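You operate a simulated robot arm through the tools that you are given. There is no shell and no other tool.

The job below is to be done with a simulated robot arm. You get a single attempt, and the scene is never put back.

## Task
Put things in order on the wall end of the wrapping bench. At the end: the gold mould of marzipan stands where the white block tag stood; the white block tag from the wall end of the wrapping bench stands where the yellow spool stood; the blue tag on a peg stands where the gold mould of marzipan stood; the yellow spool stands on top of the green round tin (marked "POPPY"); whatever was shut is shut again. Leave all else as you found it, and nothing knocked over.

Only the result counts: the job must be done as asked and must still hold three seconds after the hand-in. Knocking over, shifting, dropping, spilling or breaking anything else fails it.

## Robot
A 6-joint arm with a two-finger gripper, fixed in place. Base frame: the origin is at the foot of the arm, x ahead of it, y to its left, z up; the work surface is at about z = 0. Readings come in m, rad, newtons and seconds.
With the tool pointing down near the work surface it reaches from about 0.18 to 0.48 m from the base axis. Its first joint turns from -1.152 to 1.152 rad. Payload 1.76 kg.
Tool frame: the origin (TCP) lies between the finger pads and is the grasp point; the fingertips stand 0.029 m ahead of it; z points along the fingers, y is the line along which they close. The gripper opens to 0.082 m; its body begins 0.058 m behind the TCP.
Orientation is that of the tool frame in the base frame, as a unit quaternion [w, x, y, z]. With the fingers straight down and closing along the base's y, the tool's x points along the base's -x, its y along +y and its z along -z.

## Interface
- The arm moves only by the tool step_arm. Its argument "plan" is a list of rows, each an object of numbers (a shift or turn left out is 0, a gripper value left out holds the last): "tx", "ty", "tz": the shift along the tool's x, y, z in units of 300 mm (1.0 is 300 mm); "wx", "wy", "wz": the turn, a rotation vector about the tool's x, y, z in units of 90 degrees (1.0 is 90 degrees); "grip": the finger opening in cm, from 0 to 8.2. In form: [{"tx": .., "ty": .., "tz": .., "wx": .., "wy": .., "wz": .., "grip": ..}, ...]. A call has 1 to 20 rows; each row is the pose to reach, as a shift and turn from the pose commanded when the call began, along the tool's axes at that moment. A call with a number of a shift or a turn outside -1 to 1 is refused whole. Each row takes 0.2 s and may step no farther than 0.05 m and 0.15 rad from the row before; otherwise, or with a gripper value out of range, the whole call is refused. Where a pose cannot be reached the arm comes as near as it can. A force on the tool above 40 N (or 10 N above the force at the start of the call, whichever is more), or a blocked arm, ends the call early, and 0.2 s more pass. The fingers move at their own pace (about 0.2035 m/s each) and stop on an object; they squeeze with about 34 N. The grip force told is the motor's: it shows also when the fingers shut on nothing. Time passes only in rows, and 0.2 s behind the last, so rows that repeat a pose let the fingers close. The reply holds the time, the measured pose of the TCP, the force on the tool along the base axes, the opening and the grip force, in the units named above and with some noise, with the torque about the TCP (base axes, N m) and any sound that the robot's microphone picked up, and new pictures: "views" is both (left out), scene, wrist or none.
- Cameras (640 x 400 px; columns grow to the right, rows downward): "scene" is fixed at [0.08, 0.366, 0.4105]; the picture's right is [-0.52, -0.85, 0.00], its down [-0.56, 0.34, -0.76] and it looks along [0.65, -0.40, -0.65] (base axes); focal length 214 px, centre (320, 200). "wrist" rides on the gripper at [0.079, 0.004, -0.09] in the tool frame; the picture's right is [-0.05, 1.00, 0.00], its down [-0.71, -0.04, -0.71] and it looks along [-0.71, -0.04, 0.71] (tool axes); focal length 256 px, centre (320, 200). There is no depth. A picture from a camera that has moved, and an enlarged one, comes with that camera's place and axes in the base frame and with its lens. The place of the scene camera against the robot may be out by one fixed shift of up to 0.018 m in any direction.
- enlarge(camera, box): a new picture of the part [left, top, right, bottom] of that camera's present view, enlarged. It takes no simulated time.
- sign_off(): hands the job in; it is judged then, once.

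Places have to be worked out from the pictures, the camera data and where the tool is seen. Open the gripper and draw the arm clear of the work before you hand the job in, unless the task says otherwise.

The tools are called after "Emit:" by a JSON object that holds its "api" and its "payload". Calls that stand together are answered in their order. step_arm: Moves the arm, as the interface text tells. Its arguments: {"type":"object","properties":{"plan":{"type":"array","items":{"type":"object","properties":{"tx":{"type":"number"},"ty":{"type":"number"},"tz":{"type":"number"},"wx":{"type":"number"},"wy":{"type":"number"},"wz":{"type":"number"},"grip":{"type":"number"}}}},"views":{"type":"string","enum":["both","scene","wrist","none"]}},"required":["plan"]} The other tools are called the same way: enlarge (camera, box) takes an enlarged picture of a part of a camera's view; sign_off () hands the job in.

At the start:

```text
t: 0.0
eef_pos: [0.2236, 0.1952, 0.2862]
tcp_rot: [0.0, -0.001, 1.0, -0.001]
wrist_force: [0.5, 1.0, -0.7]
moment: [-0.01, 0.01, 0.0]
finger_gap: 0.0819
finger_force: 0.0
```

scene: 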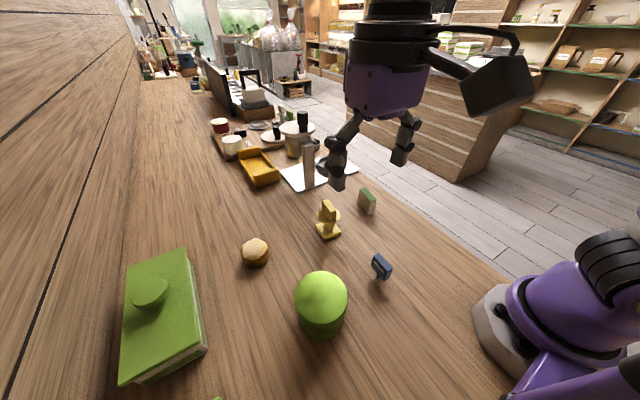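
wrist: 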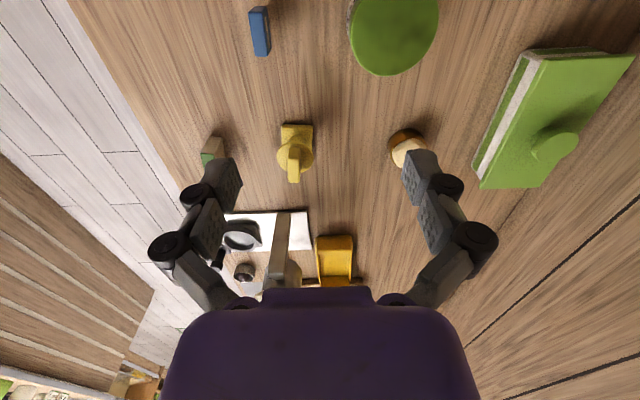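

I'll start by looking closely at both camera views to identify the items before moving.

Emit:
{"api": "enlarge", "payload": {"camera": "scene", "box": [220, 170, 420, 350]}}

Emit:
{"api": "enlarge", "payload": {"camera": "scene", "box": [190, 80, 390, 210]}}

Emit:
{"api": "enlarge", "payload": {"camera": "wrist", "box": [180, 0, 460, 200]}}

Emit:
{"api": "enlarge", "payload": {"camera": "scene", "box": [100, 230, 260, 400]}}

```text
2.22 times, centred on (320, 260) of scene
camera zoom: at [0.08, 0.366, 0.4105], right [-0.52, -0.85, 0.0], down [-0.56, 0.34, -0.76], along [0.65, -0.4, -0.65], focal length 477 px, centre (320, 67)
```

zoom: 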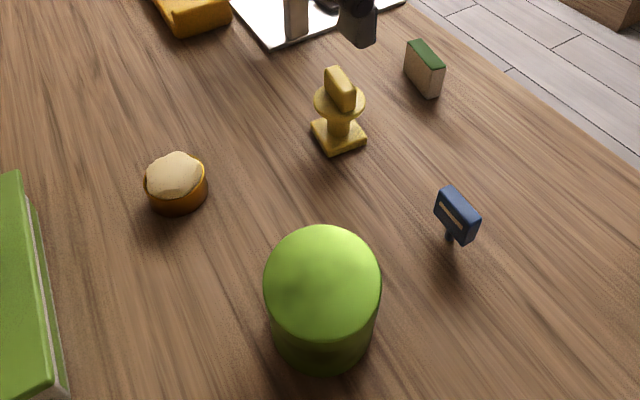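

```text
3.08 times, centred on (290, 145) of scene
camera zoom: at [0.08, 0.366, 0.4105], right [-0.52, -0.85, 0.0], down [-0.56, 0.34, -0.76], along [0.65, -0.4, -0.65], focal length 660 px, centre (412, 369)
```

zoom: 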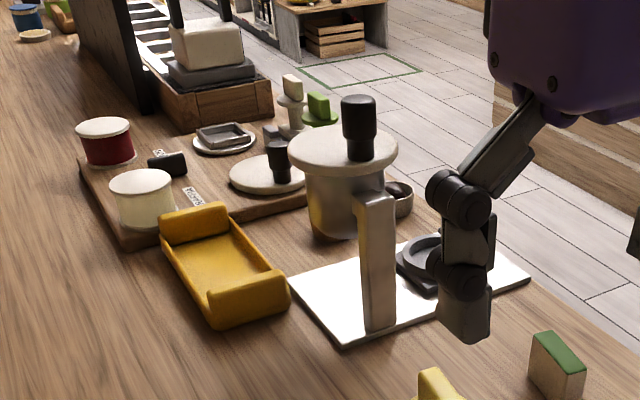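

```text
2.00 times, centred on (320, 100) of wrist
camera zoom: at [0.1436, 0.2003, 0.3744], right [0.05, 1.0, 0.0], down [0.71, -0.04, 0.71], along [0.71, -0.04, -0.71], focal length 512 px, centre (320, 400)
```

zoom: 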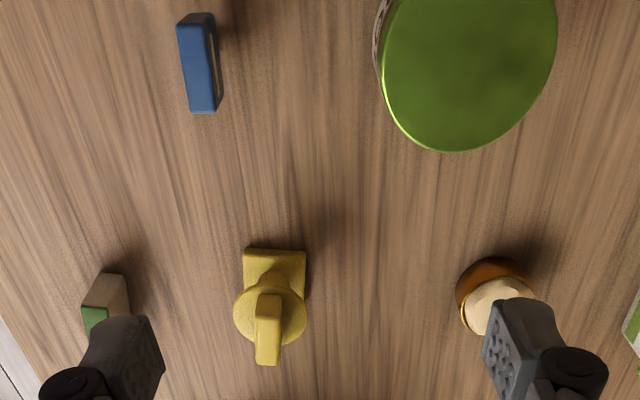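

```text
2.35 times, centred on (180, 315) of scene
camera zoom: at [0.08, 0.366, 0.4105], right [-0.52, -0.85, 0.0], down [-0.56, 0.34, -0.76], along [0.65, -0.4, -0.65], focal length 505 px, centre (649, -71)
```

zoom: 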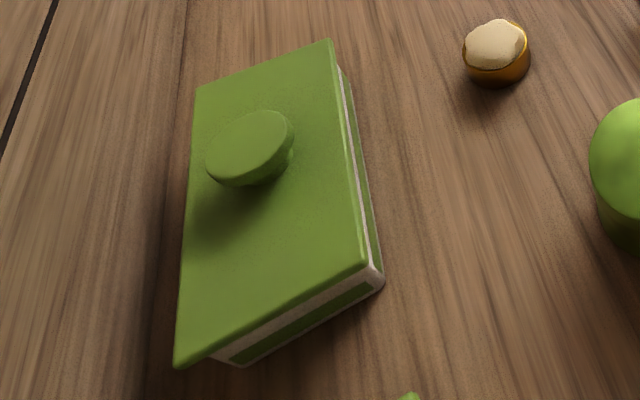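

The pictures show a blue tag near (0.21,0.12), a yellow spool near (0.36,0.15), a gold cup near (0.39,0.33), a white/green block near (0.37,0.01), a green tin and a green lidded box. I'll move the raised hand sideways to see the scene from another angle, which should confirm the places and show anything hidden.

Emit:
{"api": "step_arm", "payload": {"plan": [{"ty": -0.15, "tz": -0.05}, {"ty": -0.3, "tz": -0.1}, {"ty": -0.45, "tz": -0.1}, {"ty": -0.5, "tz": -0.1}, {"ty": -0.5, "tz": -0.1}], "views": "both"}}

```text
t: 1.2
eef_pos: [0.224, 0.044, 0.3152]
tcp_rot: [0.0, 0.0, 1.0, 0.0]
wrist_force: [0.1, 0.0, 0.6]
moment: [0.05, -0.01, 0.01]
finger_gap: 0.082
finger_force: 0.0
camera wrist: at [0.1434, 0.0496, 0.4041], right [0.05, 1.0, 0.0], down [0.71, -0.04, 0.71], along [0.71, -0.04, -0.71], focal length 256 px, centre (320, 200)
```

scene: 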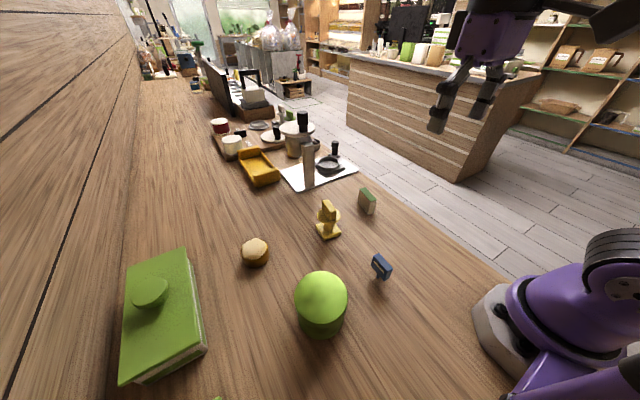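
wrist: 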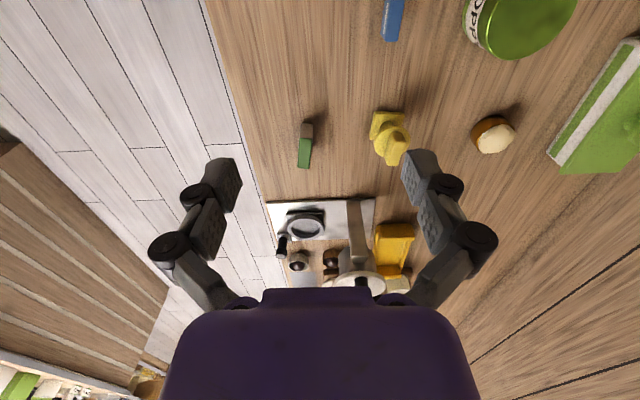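

The POPPY writing is visible on the green tin now. I'll enlarge the wrist view for detail on the block tag, spool, cup and box.

Emit:
{"api": "enlarge", "payload": {"camera": "wrist", "box": [260, 80, 440, 200]}}

Emit:
{"api": "enlarge", "payload": {"camera": "wrist", "box": [440, 0, 640, 180]}}

Emit:
{"api": "enlarge", "payload": {"camera": "wrist", "box": [340, 0, 500, 100]}}

Emit:
{"api": "enlarge", "payload": {"camera": "scene", "box": [200, 80, 380, 200]}}

Emit:
{"api": "enlarge", "payload": {"camera": "scene", "box": [300, 170, 420, 290]}}

```text
3.33 times, centred on (350, 140) of wrist
camera zoom: at [0.1434, 0.0496, 0.4041], right [0.05, 1.0, 0.0], down [0.71, -0.04, 0.71], along [0.71, -0.04, -0.71], focal length 853 px, centre (220, 400)
```

zoom: 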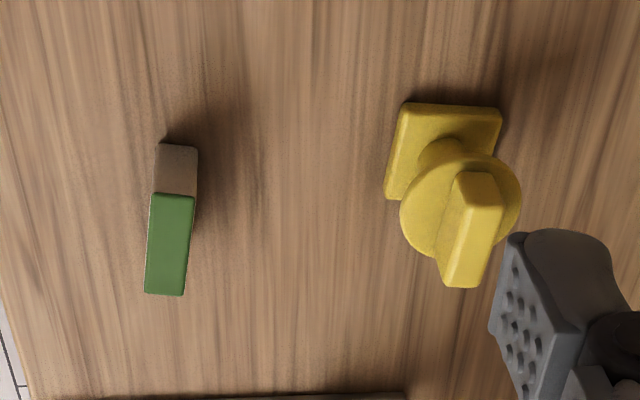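

```text
2.22 times, centred on (540, 90) of wrist
camera zoom: at [0.1434, 0.0496, 0.4041], right [0.05, 1.0, 0.0], down [0.71, -0.04, 0.71], along [0.71, -0.04, -0.71], focal length 569 px, centre (-169, 444)
```

zoom: 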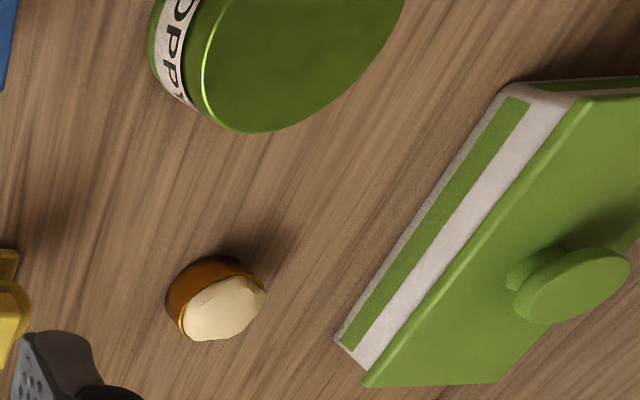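

```text
4.00 times, centred on (420, 50) of wrist
camera zoom: at [0.1434, 0.0496, 0.4041], right [0.05, 1.0, 0.0], down [0.71, -0.04, 0.71], along [0.71, -0.04, -0.71], focal length 1024 px, centre (-80, 800)
```

zoom: 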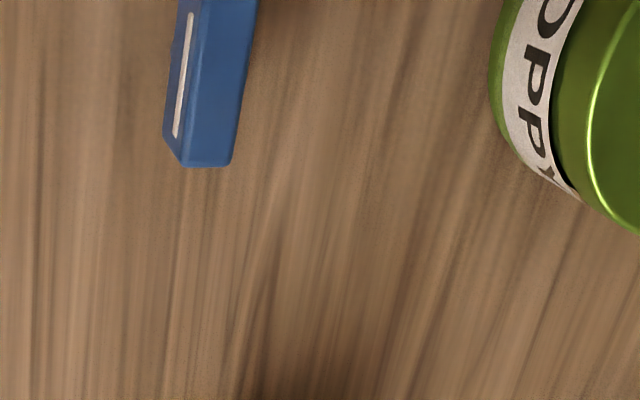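

```text
3.33 times, centred on (290, 140) of scene
camera zoom: at [0.08, 0.3659, 0.4105], right [-0.52, -0.85, 0.0], down [-0.56, 0.34, -0.76], along [0.65, -0.4, -0.65], focal length 715 px, centre (420, 400)
```

zoom: 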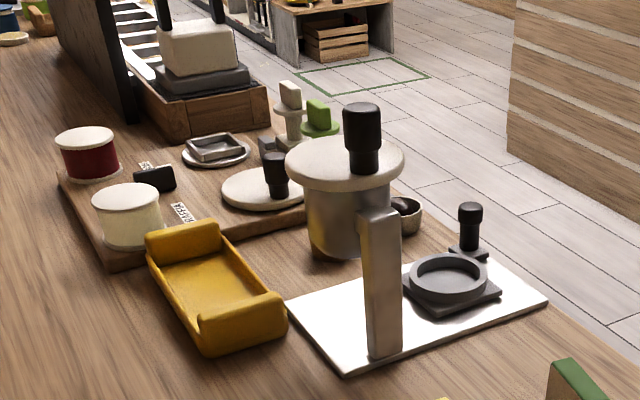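

```text
3.33 times, centred on (360, 230) of scene
camera zoom: at [0.08, 0.3659, 0.4105], right [-0.52, -0.85, 0.0], down [-0.56, 0.34, -0.76], along [0.65, -0.4, -0.65], focal length 715 px, centre (187, 100)
```

zoom: 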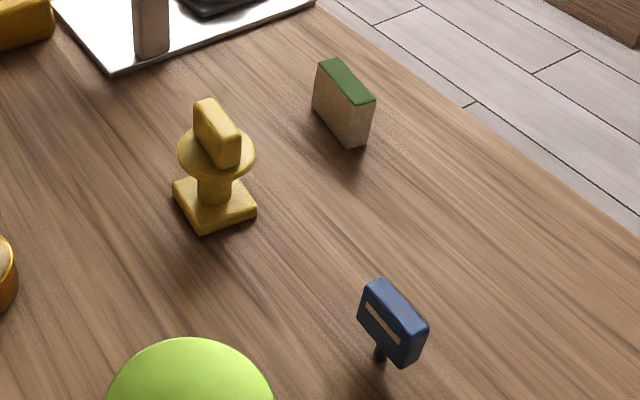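

The tin reads POPPY and the box is shut with a knob lid. I'll turn the hand about the vertical to look toward +y and at the area close to the base, to be sure no look-alike is missed.

Emit:
{"api": "step_arm", "payload": {"plan": [{"wz": -0.09, "ty": 0.05}, {"wz": -0.18, "ty": 0.1}, {"wz": -0.27, "ty": 0.15}, {"wz": -0.36, "ty": 0.2}, {"wz": -0.45, "ty": 0.2}, {"wz": -0.54, "ty": 0.2}, {"wz": -0.63, "ty": 0.2}, {"wz": -0.72, "ty": 0.2}, {"wz": -0.81, "ty": 0.2}, {"wz": -0.9, "ty": 0.2}, {"wz": -0.99, "ty": 0.2}, {"wz": -0.99, "ty": 0.2}], "views": "both"}}

```text
t: 3.8
eef_pos: [0.2236, 0.1055, 0.3161]
tcp_rot: [0.001, -0.701, 0.713, 0.0]
wrist_force: [0.6, 0.3, -0.7]
moment: [-0.01, 0.05, 0.02]
finger_gap: 0.0821
finger_force: 0.0
camera wrist: at [0.2176, 0.0267, 0.4046], right [-1.0, 0.07, 0.0], down [0.05, 0.71, 0.71], along [0.05, 0.71, -0.71], focal length 256 px, centre (320, 200)
```

scene: 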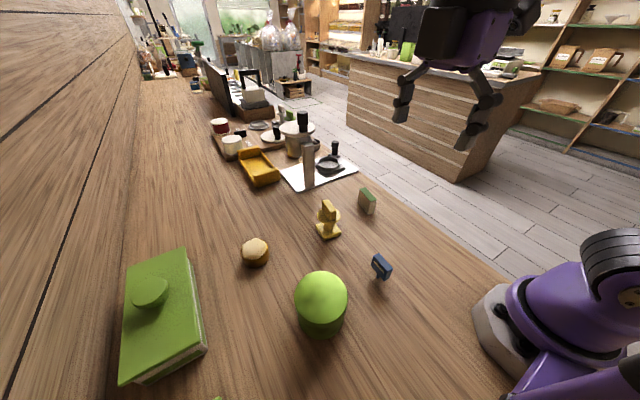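
wrist: 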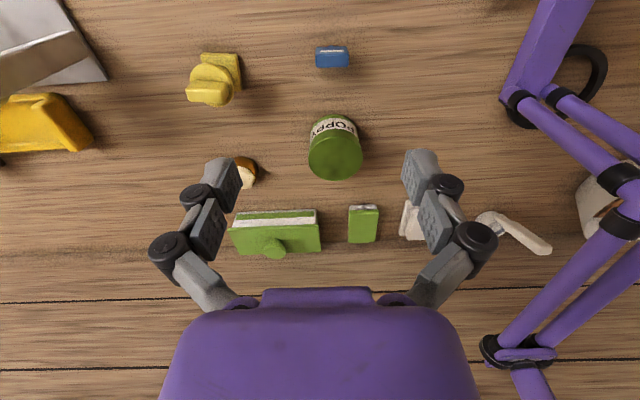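

A further small green block and a white thing with a handle show up on the +y side. I'll enlarge them.

Emit:
{"api": "enlarge", "payload": {"camera": "wrist", "box": [330, 180, 580, 290]}}

Emit:
{"api": "enlarge", "payload": {"camera": "wrist", "box": [180, 30, 380, 190]}}

Emit:
{"api": "enlarge", "payload": {"camera": "wrist", "box": [200, 150, 400, 280]}}

```text
2.56 times, centred on (455, 235) of wrist
camera zoom: at [0.2176, 0.0267, 0.4046], right [-1.0, 0.07, 0.0], down [0.05, 0.71, 0.71], along [0.05, 0.71, -0.71], focal length 655 px, centre (-26, 110)
```

zoom: 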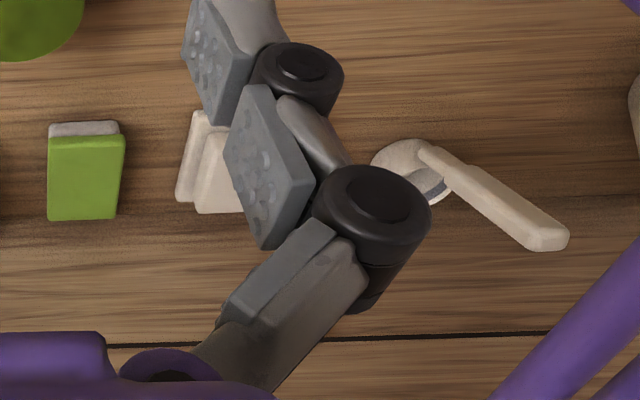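

```text
2.50 times, centred on (280, 110) of wrist
camera zoom: at [0.2176, 0.0267, 0.4046], right [-1.0, 0.07, 0.0], down [0.05, 0.71, 0.71], along [0.05, 0.71, -0.71], focal length 640 px, centre (420, 425)
```

zoom: 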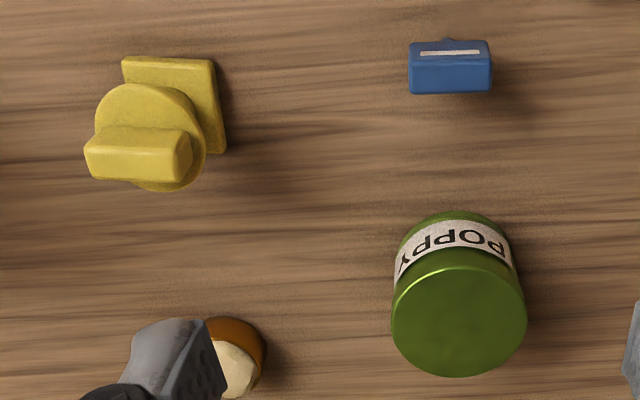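

```text
3.08 times, centred on (300, 215) of wrist
camera zoom: at [0.2176, 0.0267, 0.4046], right [-1.0, 0.07, 0.0], down [0.05, 0.71, 0.71], along [0.05, 0.71, -0.71], focal length 788 px, centre (382, 154)
```

zoom: 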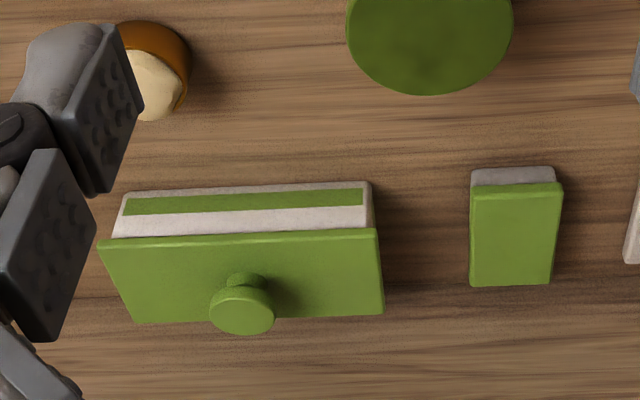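

These extra pieces (a small green box, a white box, a scoop) are out of the way and not part of the job. I'll turn back to the straight orientation and move closer above the yellow spool to measure its tab exactly.

Emit:
{"api": "step_arm", "payload": {"plan": [{"wz": 0.09, "tx": -0.05, "ty": -0.05}, {"wz": 0.18, "tx": -0.1, "ty": -0.1}, {"wz": 0.27, "tx": -0.15, "ty": -0.15}, {"wz": 0.36, "tx": -0.15, "ty": -0.2, "tz": 0.05}, {"wz": 0.45, "tx": -0.15, "ty": -0.257, "tz": 0.1}, {"wz": 0.54, "tx": -0.15, "ty": -0.257, "tz": 0.15}, {"wz": 0.63, "tx": -0.15, "ty": -0.257, "tz": 0.2}, {"wz": 0.72, "tx": -0.15, "ty": -0.257, "tz": 0.22}, {"wz": 0.81, "tx": -0.15, "ty": -0.257, "tz": 0.22}, {"wz": 0.9, "tx": -0.15, "ty": -0.257, "tz": 0.22}, {"wz": 0.99, "tx": -0.15, "ty": -0.257, "tz": 0.22}, {"wz": 0.99, "tx": -0.15, "ty": -0.257, "tz": 0.22}], "views": "both"}}

```text
t: 6.4
eef_pos: [0.3023, 0.1496, 0.2493]
tcp_rot: [0.001, 0.001, 1.0, -0.001]
wrist_force: [0.0, -0.3, -0.7]
moment: [0.0, 0.0, 0.01]
finger_gap: 0.082
finger_force: 0.0
camera wrist: at [0.221, 0.1544, 0.3382], right [0.05, 1.0, 0.0], down [0.71, -0.04, 0.71], along [0.71, -0.04, -0.71], focal length 256 px, centre (320, 200)
```

scene: 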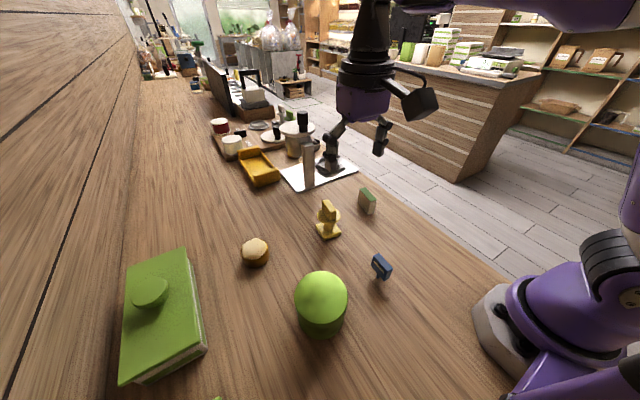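
wrist: 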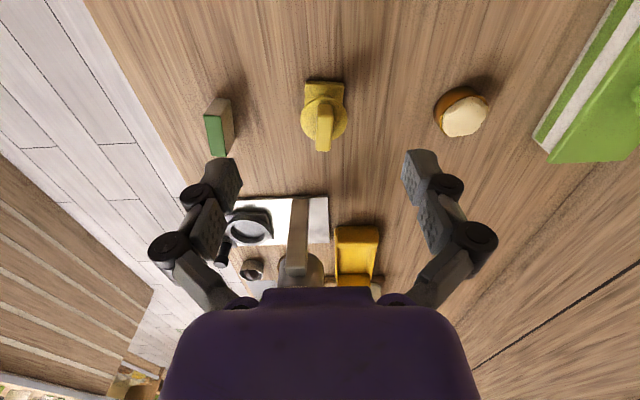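

The spool sits nearly below and ahead of the hand; the white block is at left and the gold cup at right. I'll enlarge each for exact edges.

Emit:
{"api": "enlarge", "payload": {"camera": "wrist", "box": [270, 60, 390, 170]}}

Emit:
{"api": "enlarge", "payload": {"camera": "wrist", "box": [410, 60, 510, 160]}}

Emit:
{"api": "enlarge", "payload": {"camera": "wrist", "box": [180, 80, 260, 170]}}

```text
3.64 times, centred on (330, 115) of wrist
camera zoom: at [0.221, 0.1544, 0.3382], right [0.05, 1.0, 0.0], down [0.71, -0.04, 0.71], along [0.71, -0.04, -0.71], focal length 931 px, centre (284, 509)
```

zoom: 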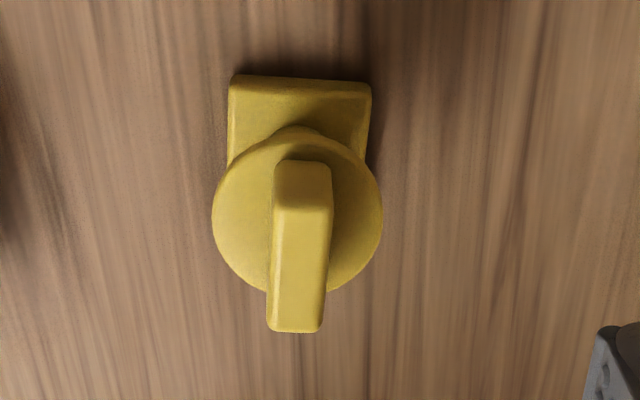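

```text
4.00 times, centred on (460, 110) of wrist
camera zoom: at [0.221, 0.1544, 0.3382], right [0.05, 1.0, 0.0], down [0.71, -0.04, 0.71], along [0.71, -0.04, -0.71], focal length 1024 px, centre (-240, 560)
```

zoom: 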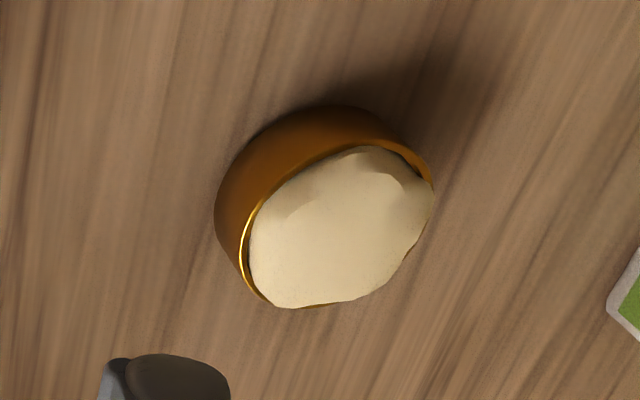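

```text
4.44 times, centred on (220, 125) of wrist
camera zoom: at [0.221, 0.1544, 0.3382], right [0.05, 1.0, 0.0], down [0.71, -0.04, 0.71], along [0.71, -0.04, -0.71], focal length 1138 px, centre (764, 533)
```

zoom: 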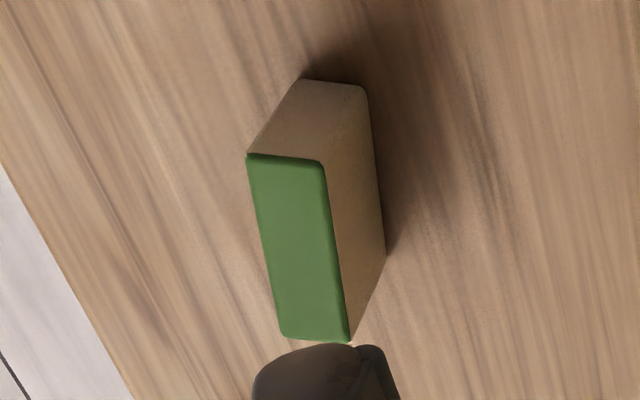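

From this view I place the spool at about (0.367, 0.1515), turned about −0.1 rad, with its tab 0.016 m thick from z≈0.06 to 0.09. I'll go above it with fingers across the tab and stop at z≈0.14 for a check.

Emit:
{"api": "step_arm", "payload": {"plan": [{"tx": -0.07, "ty": 0.006, "tz": 0.05, "wz": 0.02}, {"tx": -0.14, "ty": 0.006, "tz": 0.12, "wz": 0.04}, {"tx": -0.2157, "ty": 0.006, "tz": 0.2, "wz": 0.064}, {"tx": -0.2157, "ty": 0.006, "tz": 0.28, "wz": 0.064}, {"tx": -0.2157, "ty": 0.006, "tz": 0.35, "wz": 0.064}, {"tx": -0.2157, "ty": 0.006, "tz": 0.35, "wz": 0.064}], "views": "both"}}

```text
t: 7.8
eef_pos: [0.3652, 0.1527, 0.144]
tcp_rot: [0.0, 0.051, 0.999, 0.0]
wrist_force: [-0.3, 0.0, 0.0]
moment: [0.01, -0.01, -0.01]
finger_gap: 0.0819
finger_force: 0.1
camera wrist: at [0.2862, 0.1638, 0.2338], right [0.15, 0.99, 0.0], down [0.7, -0.11, 0.71], along [0.7, -0.11, -0.71], focal length 256 px, centre (320, 200)
```

scene: 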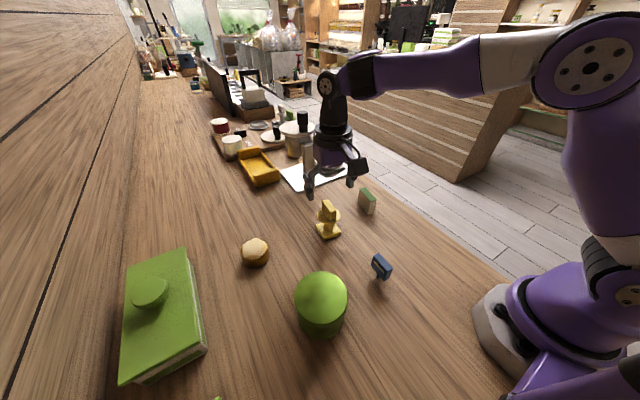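
wrist: 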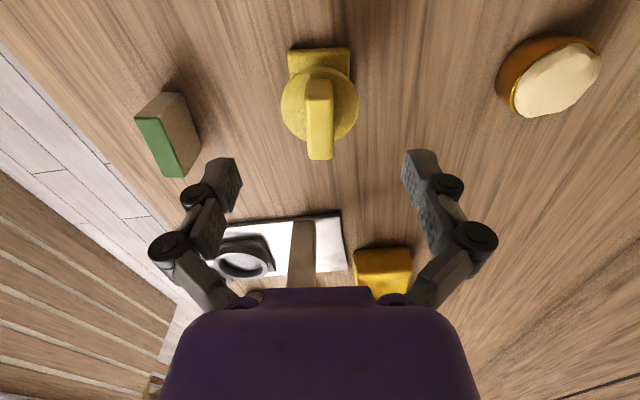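

The spool is centred between the fingers. I'll enlarge to check tab alignment and height.

Emit:
{"api": "enlarge", "payload": {"camera": "wrist", "box": [250, 30, 390, 180]}}

Emit:
{"api": "enlarge", "payload": {"camera": "scene", "box": [270, 130, 390, 250]}}

Emit:
{"api": "enlarge", "payload": {"camera": "wrist", "box": [470, 10, 630, 140]}}

Emit:
{"api": "enlarge", "payload": {"camera": "wrist", "box": [110, 60, 230, 190]}}

```text
2.67 times, centred on (320, 105) of wrist
camera zoom: at [0.2862, 0.1638, 0.2338], right [0.15, 0.99, 0.0], down [0.7, -0.11, 0.71], along [0.7, -0.11, -0.71], focal length 683 px, centre (320, 453)
```

zoom: 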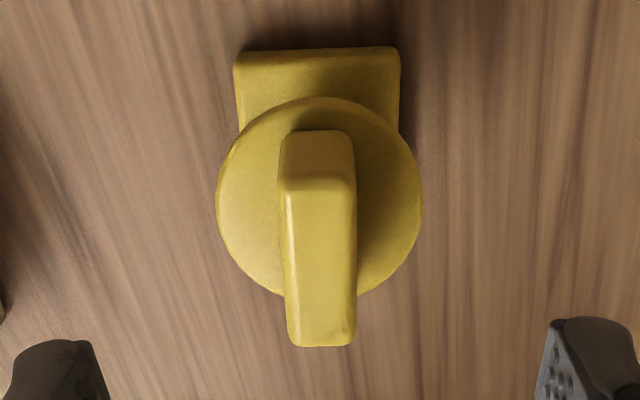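

```text
3.33 times, centred on (330, 190) of scene
camera zoom: at [0.08, 0.366, 0.4105], right [-0.52, -0.85, 0.0], down [-0.56, 0.34, -0.76], along [0.65, -0.4, -0.65], focal length 715 px, centre (287, 233)
```

zoom: 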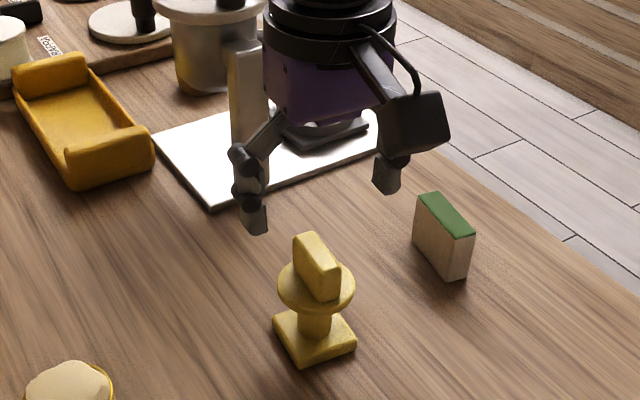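

```text
3.08 times, centred on (550, 75) of wrist
camera zoom: at [0.2862, 0.1638, 0.2338], right [0.15, 0.99, 0.0], down [0.7, -0.11, 0.71], along [0.7, -0.11, -0.71], focal length 788 px, centre (-388, 585)
```

zoom: 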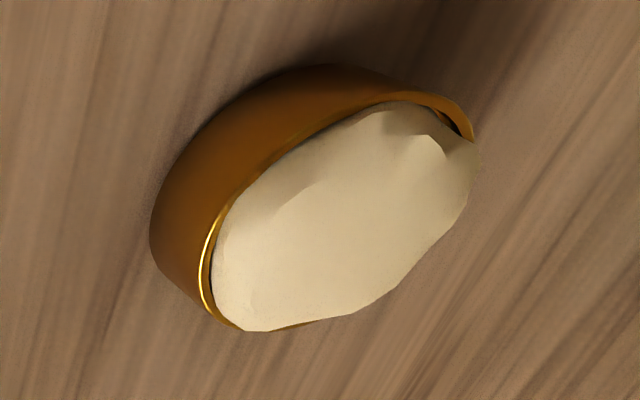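

```text
3.08 times, centred on (170, 125) of wrist
camera zoom: at [0.2862, 0.1638, 0.2338], right [0.15, 0.99, 0.0], down [0.7, -0.11, 0.71], along [0.7, -0.11, -0.71], focal length 788 px, centre (782, 431)
```

zoom: 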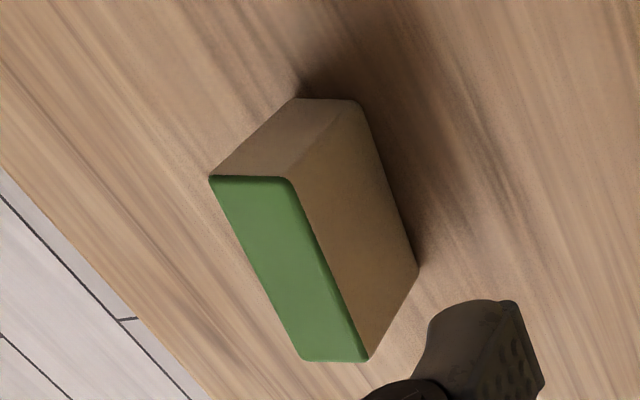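

The tab centre comes out at about (0.368, 0.152), top at z≈0.093, disc at z≈0.061; my hand is at (0.365, 0.153). I'll lower to z≈0.096 so the fingertips straddle the tab just above the disc, and close.

Emit:
{"api": "step_arm", "payload": {"plan": [{"tx": -0.007, "ty": -0.002, "tz": 0.06}, {"tx": -0.007, "ty": -0.002, "tz": 0.11}, {"tx": -0.007, "ty": -0.002, "tz": 0.158}, {"tx": -0.007, "ty": -0.002, "tz": 0.158}, {"tx": -0.007, "ty": -0.002, "tz": 0.158, "grip": 3.0}, {"tx": -0.007, "ty": -0.002, "tz": 0.158, "grip": 0.5}, {"tx": -0.007, "ty": -0.002, "tz": 0.158, "grip": 0.5}, {"tx": -0.007, "ty": -0.002, "tz": 0.158, "grip": 0.5}], "views": "both"}}

```text
t: 9.6
eef_pos: [0.3684, 0.1494, 0.0968]
tcp_rot: [0.0, 0.05, 0.999, 0.001]
wrist_force: [1.7, -1.3, 7.7]
moment: [-0.03, -0.2, -0.04]
finger_gap: 0.0171
finger_force: 34.6
camera wrist: at [0.289, 0.1626, 0.1866], right [0.15, 0.99, 0.0], down [0.7, -0.11, 0.71], along [0.7, -0.11, -0.71], focal length 256 px, centre (320, 200)
```

scene: 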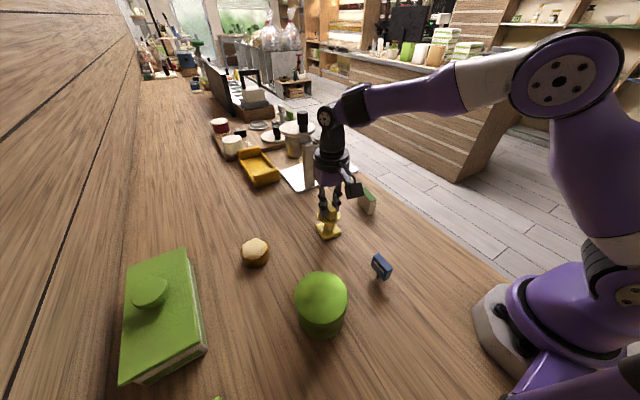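
wrist: 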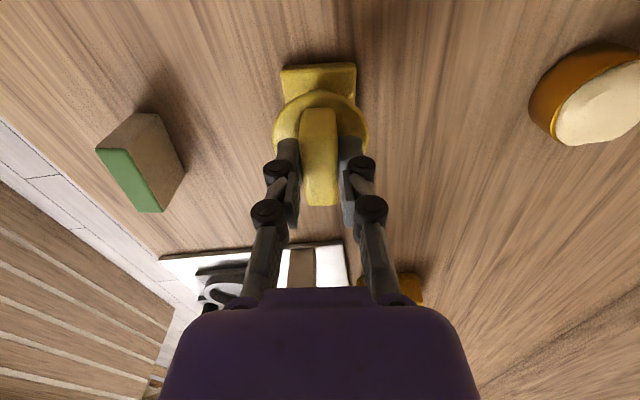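

Gripped: gap 0.017 m on the tab. I'll lift straight up to z≈0.23 and check the hold.

Emit:
{"api": "step_arm", "payload": {"plan": [{"tz": -0.03}, {"tz": -0.1}, {"tz": -0.2}, {"tz": -0.3}, {"tz": -0.4}, {"tz": -0.45}, {"tz": -0.45}], "views": "both"}}

```text
t: 11.2
eef_pos: [0.3681, 0.1501, 0.2326]
tcp_rot: [0.0, 0.05, 0.999, 0.0]
wrist_force: [1.0, 0.2, -0.3]
moment: [0.02, 0.0, 0.01]
finger_gap: 0.017
finger_force: 33.9
camera wrist: at [0.2887, 0.1627, 0.3212], right [0.15, 0.99, 0.0], down [0.7, -0.11, 0.71], along [0.7, -0.11, -0.71], focal length 256 px, centre (320, 200)
```

scene: 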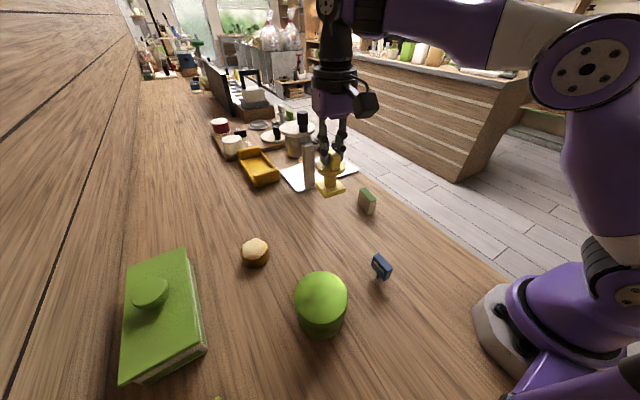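
wrist: 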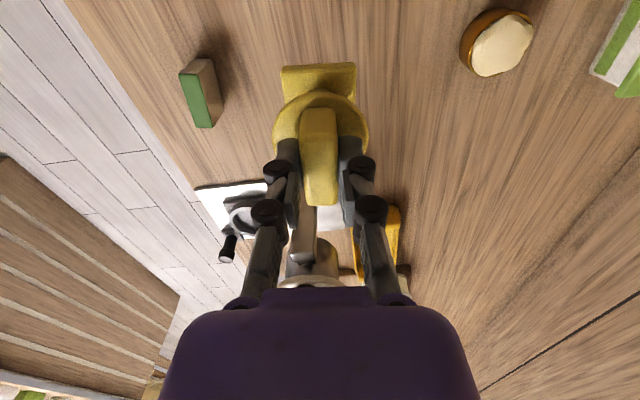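

The spool hangs upright and firm. I'll carry it at this height to above the POPPY tin near (0.21, 0.27).

Emit:
{"api": "step_arm", "payload": {"plan": [{"tx": 0.06, "ty": 0.035}, {"tx": 0.16, "ty": 0.1}, {"tx": 0.26, "ty": 0.16}, {"tx": 0.36, "ty": 0.225}, {"tx": 0.46, "ty": 0.29}, {"tx": 0.53, "ty": 0.33}, {"tx": 0.561, "ty": 0.349}, {"tx": 0.561, "ty": 0.349}], "views": "both"}}

```text
t: 13.0
eef_pos: [0.2093, 0.2706, 0.2323]
tcp_rot: [0.0, 0.051, 0.999, 0.0]
wrist_force: [0.9, 0.2, -1.4]
moment: [-0.02, 0.01, -0.02]
finger_gap: 0.0172
finger_force: 33.7
camera wrist: at [0.1309, 0.2841, 0.321], right [0.15, 0.99, 0.0], down [0.7, -0.11, 0.71], along [0.7, -0.11, -0.71], focal length 256 px, centre (320, 200)
```

scene: 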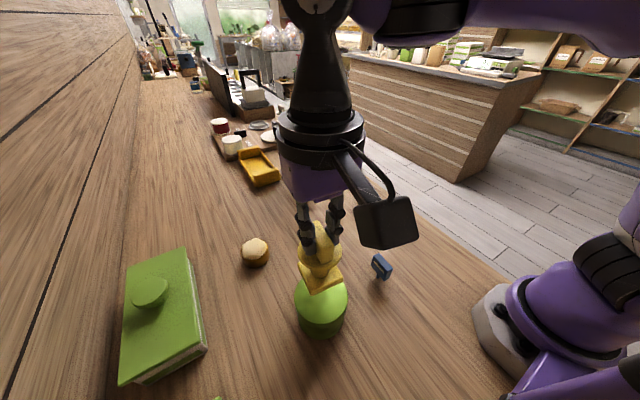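
wrist: 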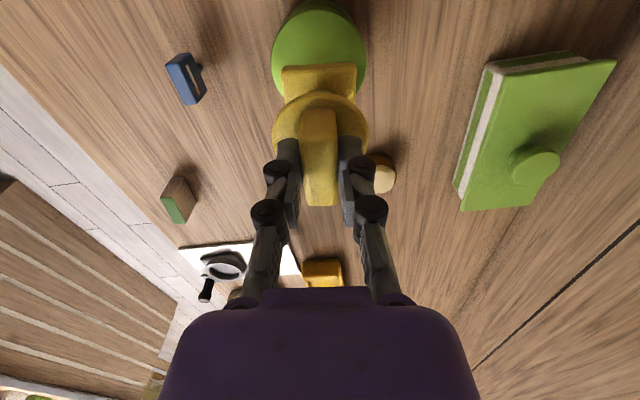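

Now over the tin; I'll enlarge both views to locate the tin's top circle relative to the spool foot.

Emit:
{"api": "enlarge", "payload": {"camera": "wrist", "box": [240, 0, 400, 110]}}

Emit:
{"api": "enlarge", "payload": {"camera": "scene", "box": [260, 210, 380, 350]}}

Emit:
{"api": "enlarge", "payload": {"camera": "wrist", "box": [150, 40, 230, 120]}}

```text
3.64 times, centred on (320, 55) of wrist
camera zoom: at [0.1309, 0.2841, 0.321], right [0.15, 0.99, 0.0], down [0.7, -0.11, 0.71], along [0.7, -0.11, -0.71], focal length 931 px, centre (320, 727)
```

zoom: 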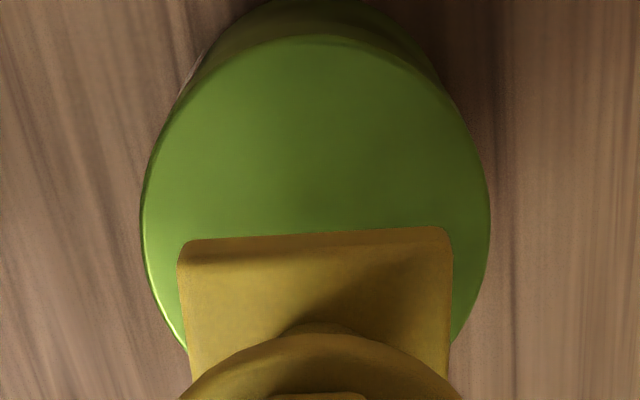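

```text
2.86 times, centred on (320, 280) of scene
camera zoom: at [0.08, 0.366, 0.4105], right [-0.52, -0.85, 0.0], down [-0.56, 0.34, -0.76], along [0.65, -0.4, -0.65], focal length 613 px, centre (320, -29)
```

zoom: 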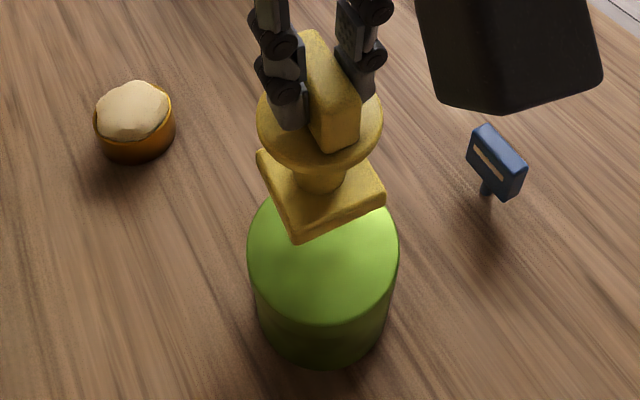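

```text
5.00 times, centred on (190, 80) of wrist
camera zoom: at [0.1309, 0.2841, 0.321], right [0.15, 0.99, 0.0], down [0.7, -0.11, 0.71], along [0.7, -0.11, -0.71], focal length 1280 px, centre (970, 800)
```

zoom: 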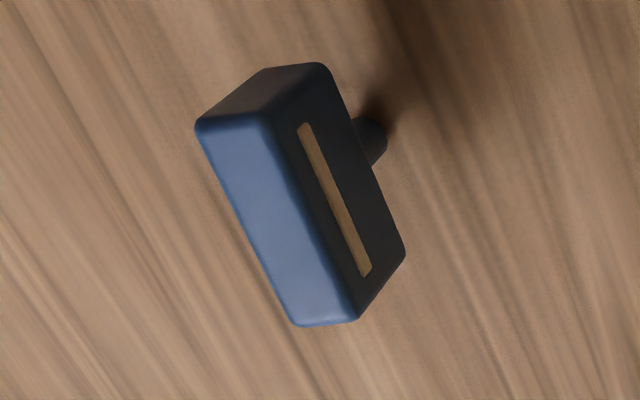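

The spool foot is centred to within a couple of millimetres of the tin's middle (~(0.210, 0.272)). I'll lower it to just above the tin top and check.

Emit:
{"api": "step_arm", "payload": {"plan": [{"tx": -0.006, "tz": 0.06}, {"tx": -0.006, "tz": 0.12}, {"tx": -0.006, "tz": 0.17}, {"tx": -0.006, "tz": 0.195}, {"tx": -0.006, "tz": 0.195}], "views": "both"}}

Emit:
{"api": "enlarge", "payload": {"camera": "scene", "box": [260, 220, 380, 350]}}

Emit:
{"api": "enlarge", "payload": {"camera": "wrist", "box": [240, 0, 400, 110]}}

```text
t: 14.2
eef_pos: [0.2143, 0.2717, 0.1728]
tcp_rot: [0.0, 0.051, 0.999, 0.0]
wrist_force: [-0.5, 0.2, -0.8]
moment: [0.01, 0.0, 0.0]
finger_gap: 0.0168
finger_force: 34.0
camera wrist: at [0.1338, 0.2841, 0.2621], right [0.15, 0.99, 0.0], down [0.7, -0.11, 0.71], along [0.7, -0.11, -0.71], focal length 256 px, centre (320, 200)
```

scene: 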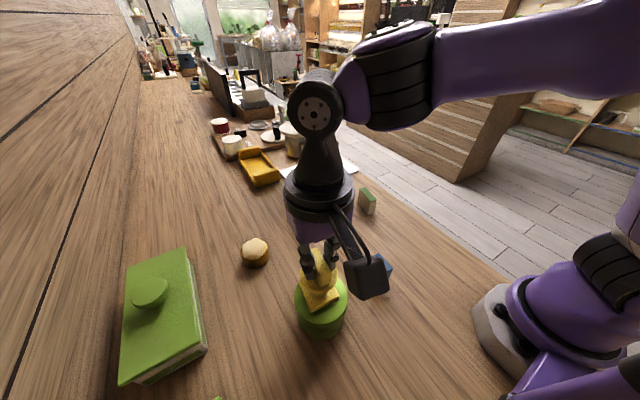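
wrist: 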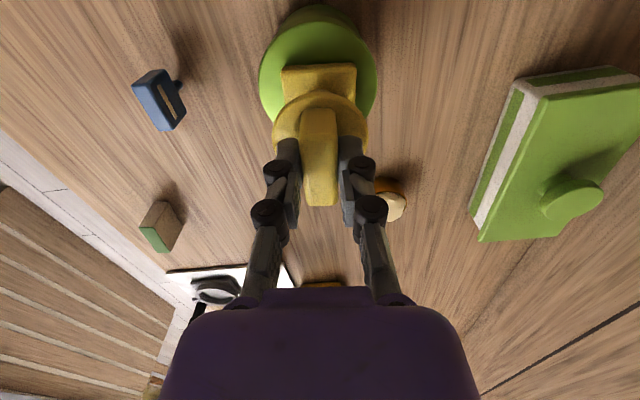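

```text
3.08 times, centred on (320, 285) of scene
camera zoom: at [0.08, 0.366, 0.4105], right [-0.52, -0.85, 0.0], down [-0.56, 0.34, -0.76], along [0.65, -0.4, -0.65], focal length 660 px, centre (320, -62)
```

zoom: 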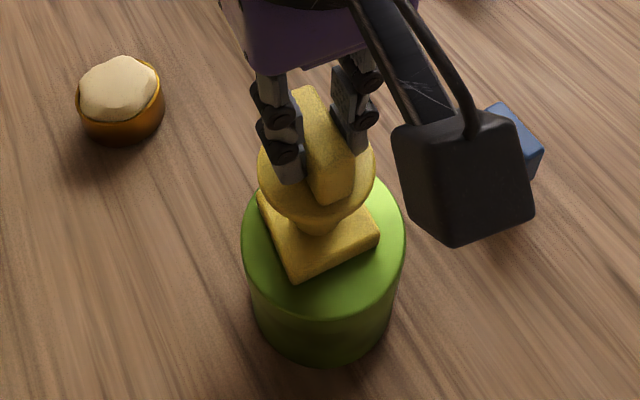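

```text
3.64 times, centred on (320, 55) of wrist
camera zoom: at [0.1338, 0.2841, 0.2621], right [0.15, 0.99, 0.0], down [0.7, -0.11, 0.71], along [0.7, -0.11, -0.71], focal length 931 px, centre (320, 727)
```

zoom: 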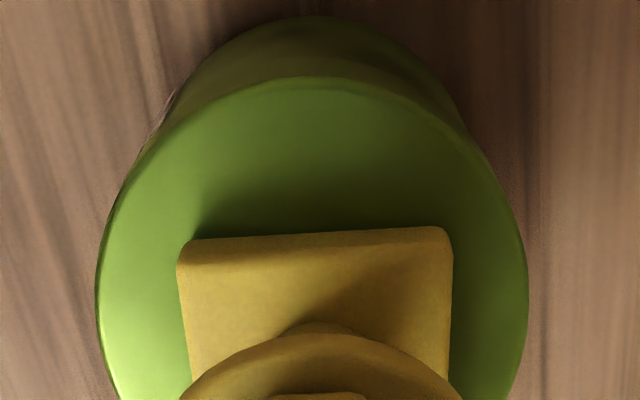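

Centres agree: tin (0.2105, 0.272), spool foot (0.211, 0.273), with a gap of about 7 mm to the tin top at z≈0.069. I'll lower those last millimetres in small steps, reading the force.

Emit:
{"api": "step_arm", "payload": {"plan": [{"tz": 0.008}, {"tz": 0.014}, {"tz": 0.019}, {"tz": 0.022}, {"tz": 0.022}], "views": "none"}}

```text
t: 15.4
eef_pos: [0.2123, 0.2713, 0.1676]
tcp_rot: [0.001, 0.051, 0.999, 0.001]
wrist_force: [2.1, -0.3, 28.5]
moment: [-0.04, -0.24, 0.03]
finger_gap: 0.0173
finger_force: 34.1
```

Contact: 28 N upward, so the spool is standing on the tin. I'll back off about 1.5 mm to relieve the push, then read.

Emit:
{"api": "step_arm", "payload": {"plan": [{"tz": -0.003}, {"tz": -0.005}, {"tz": -0.005}], "views": "both"}}

Emit:
{"api": "enlarge", "payload": {"camera": "scene", "box": [260, 220, 380, 350]}}

```text
t: 16.2
eef_pos: [0.2124, 0.2706, 0.1682]
tcp_rot: [-0.001, 0.049, 0.999, -0.002]
wrist_force: [0.0, 0.6, 0.3]
moment: [0.0, -0.02, 0.02]
finger_gap: 0.0169
finger_force: 34.3
camera wrist: at [0.1334, 0.2836, 0.2569], right [0.15, 0.99, 0.0], down [0.7, -0.11, 0.71], along [0.7, -0.11, -0.71], focal length 256 px, centre (320, 200)
```

scene: 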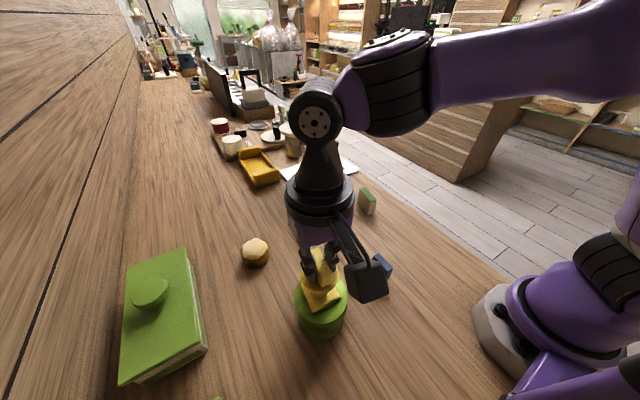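
wrist: 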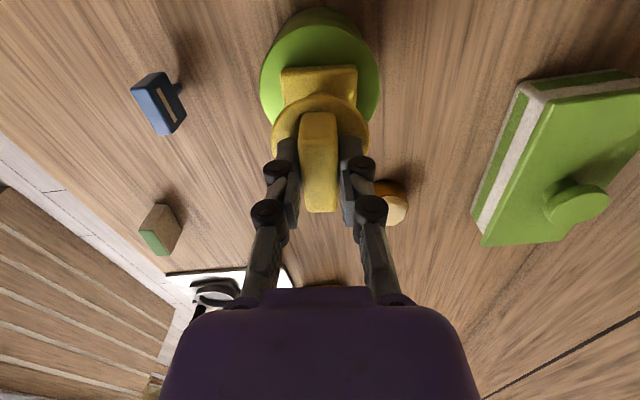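

```text
3.08 times, centred on (320, 285) of scene
camera zoom: at [0.08, 0.366, 0.4105], right [-0.52, -0.85, 0.0], down [-0.56, 0.34, -0.76], along [0.65, -0.4, -0.65], focal length 660 px, centre (320, -62)
```

zoom: 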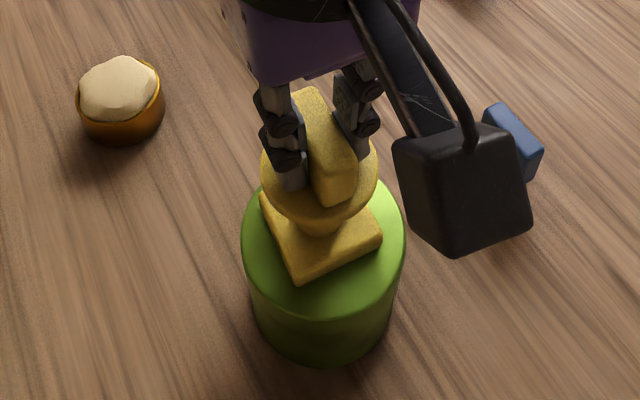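

Force is back to zero and the spool stands level on the tin. I'll open the fingers and rise straight up.

Emit:
{"api": "step_arm", "payload": {"plan": [{"tz": 0.001, "grip": 3.0}, {"tz": 0.0, "grip": 5.0}, {"tz": 0.0, "grip": 6.0}, {"tz": -0.05, "grip": 6.0}, {"tz": -0.15, "grip": 6.0}, {"tz": -0.25, "grip": 8.0}, {"tz": -0.3, "grip": 8.0}, {"tz": -0.3, "grip": 8.0}], "views": "both"}}

Emit:
{"api": "enlarge", "payload": {"camera": "scene", "box": [260, 200, 400, 350]}}

Emit:
{"api": "enlarge", "payload": {"camera": "wrist", "box": [240, 0, 400, 150]}}

Emit:
{"api": "enlarge", "payload": {"camera": "wrist", "box": [140, 30, 240, 130]}}

```text
t: 18.0
eef_pos: [0.212, 0.271, 0.2587]
tcp_rot: [-0.001, 0.05, 0.999, 0.001]
wrist_force: [-1.2, 0.2, 0.2]
moment: [0.0, 0.03, -0.01]
finger_gap: 0.0802
finger_force: 0.0
camera wrist: at [0.1338, 0.2837, 0.348], right [0.15, 0.99, 0.0], down [0.7, -0.11, 0.71], along [0.7, -0.11, -0.71], focal length 256 px, centre (320, 200)
```

scene: 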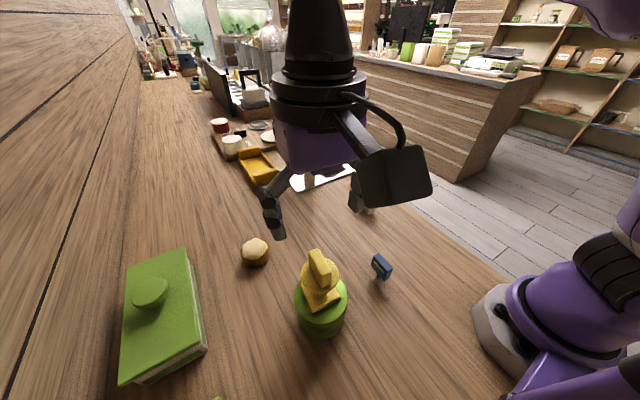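
wrist: 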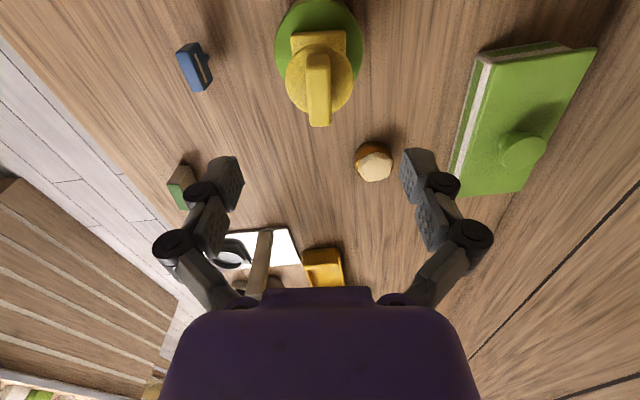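

```text
2.67 times, centred on (330, 275) of scene
camera zoom: at [0.08, 0.366, 0.4105], right [-0.52, -0.85, 0.0], down [-0.56, 0.34, -0.76], along [0.65, -0.4, -0.65], focal length 572 px, centre (293, 0)
```

zoom: 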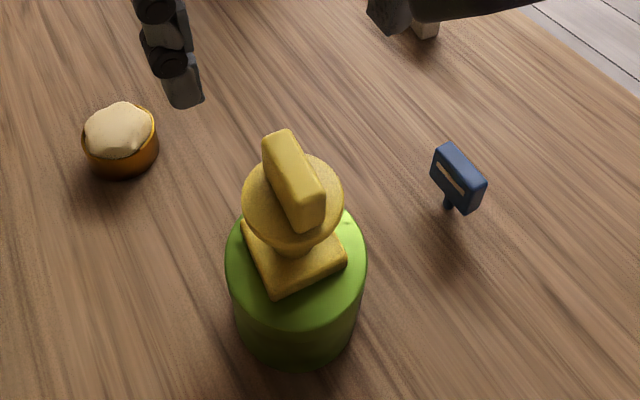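

```text
2.67 times, centred on (320, 75) of wrist
camera zoom: at [0.1338, 0.2837, 0.348], right [0.15, 0.99, 0.0], down [0.7, -0.11, 0.71], along [0.7, -0.11, -0.71], focal length 683 px, centre (320, 533)
```

zoom: 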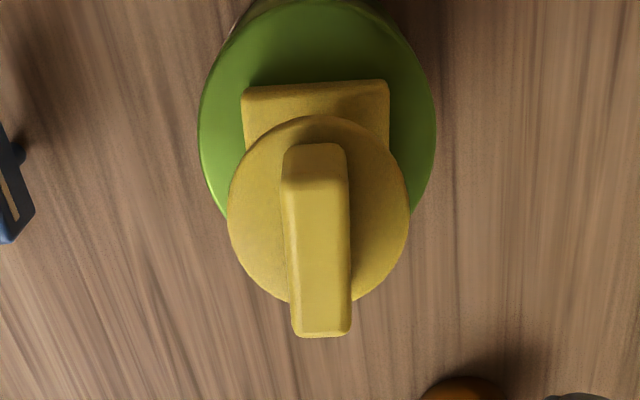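

```text
4.00 times, centred on (190, 80) of wrist
camera zoom: at [0.1338, 0.2837, 0.348], right [0.15, 0.99, 0.0], down [0.7, -0.11, 0.71], along [0.7, -0.11, -0.71], focal length 1024 px, centre (840, 680)
```

zoom: 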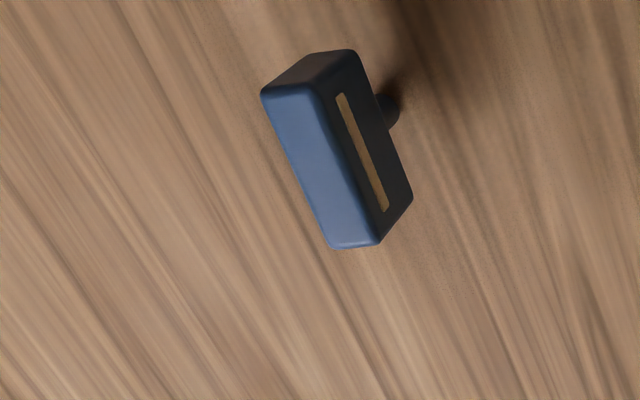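

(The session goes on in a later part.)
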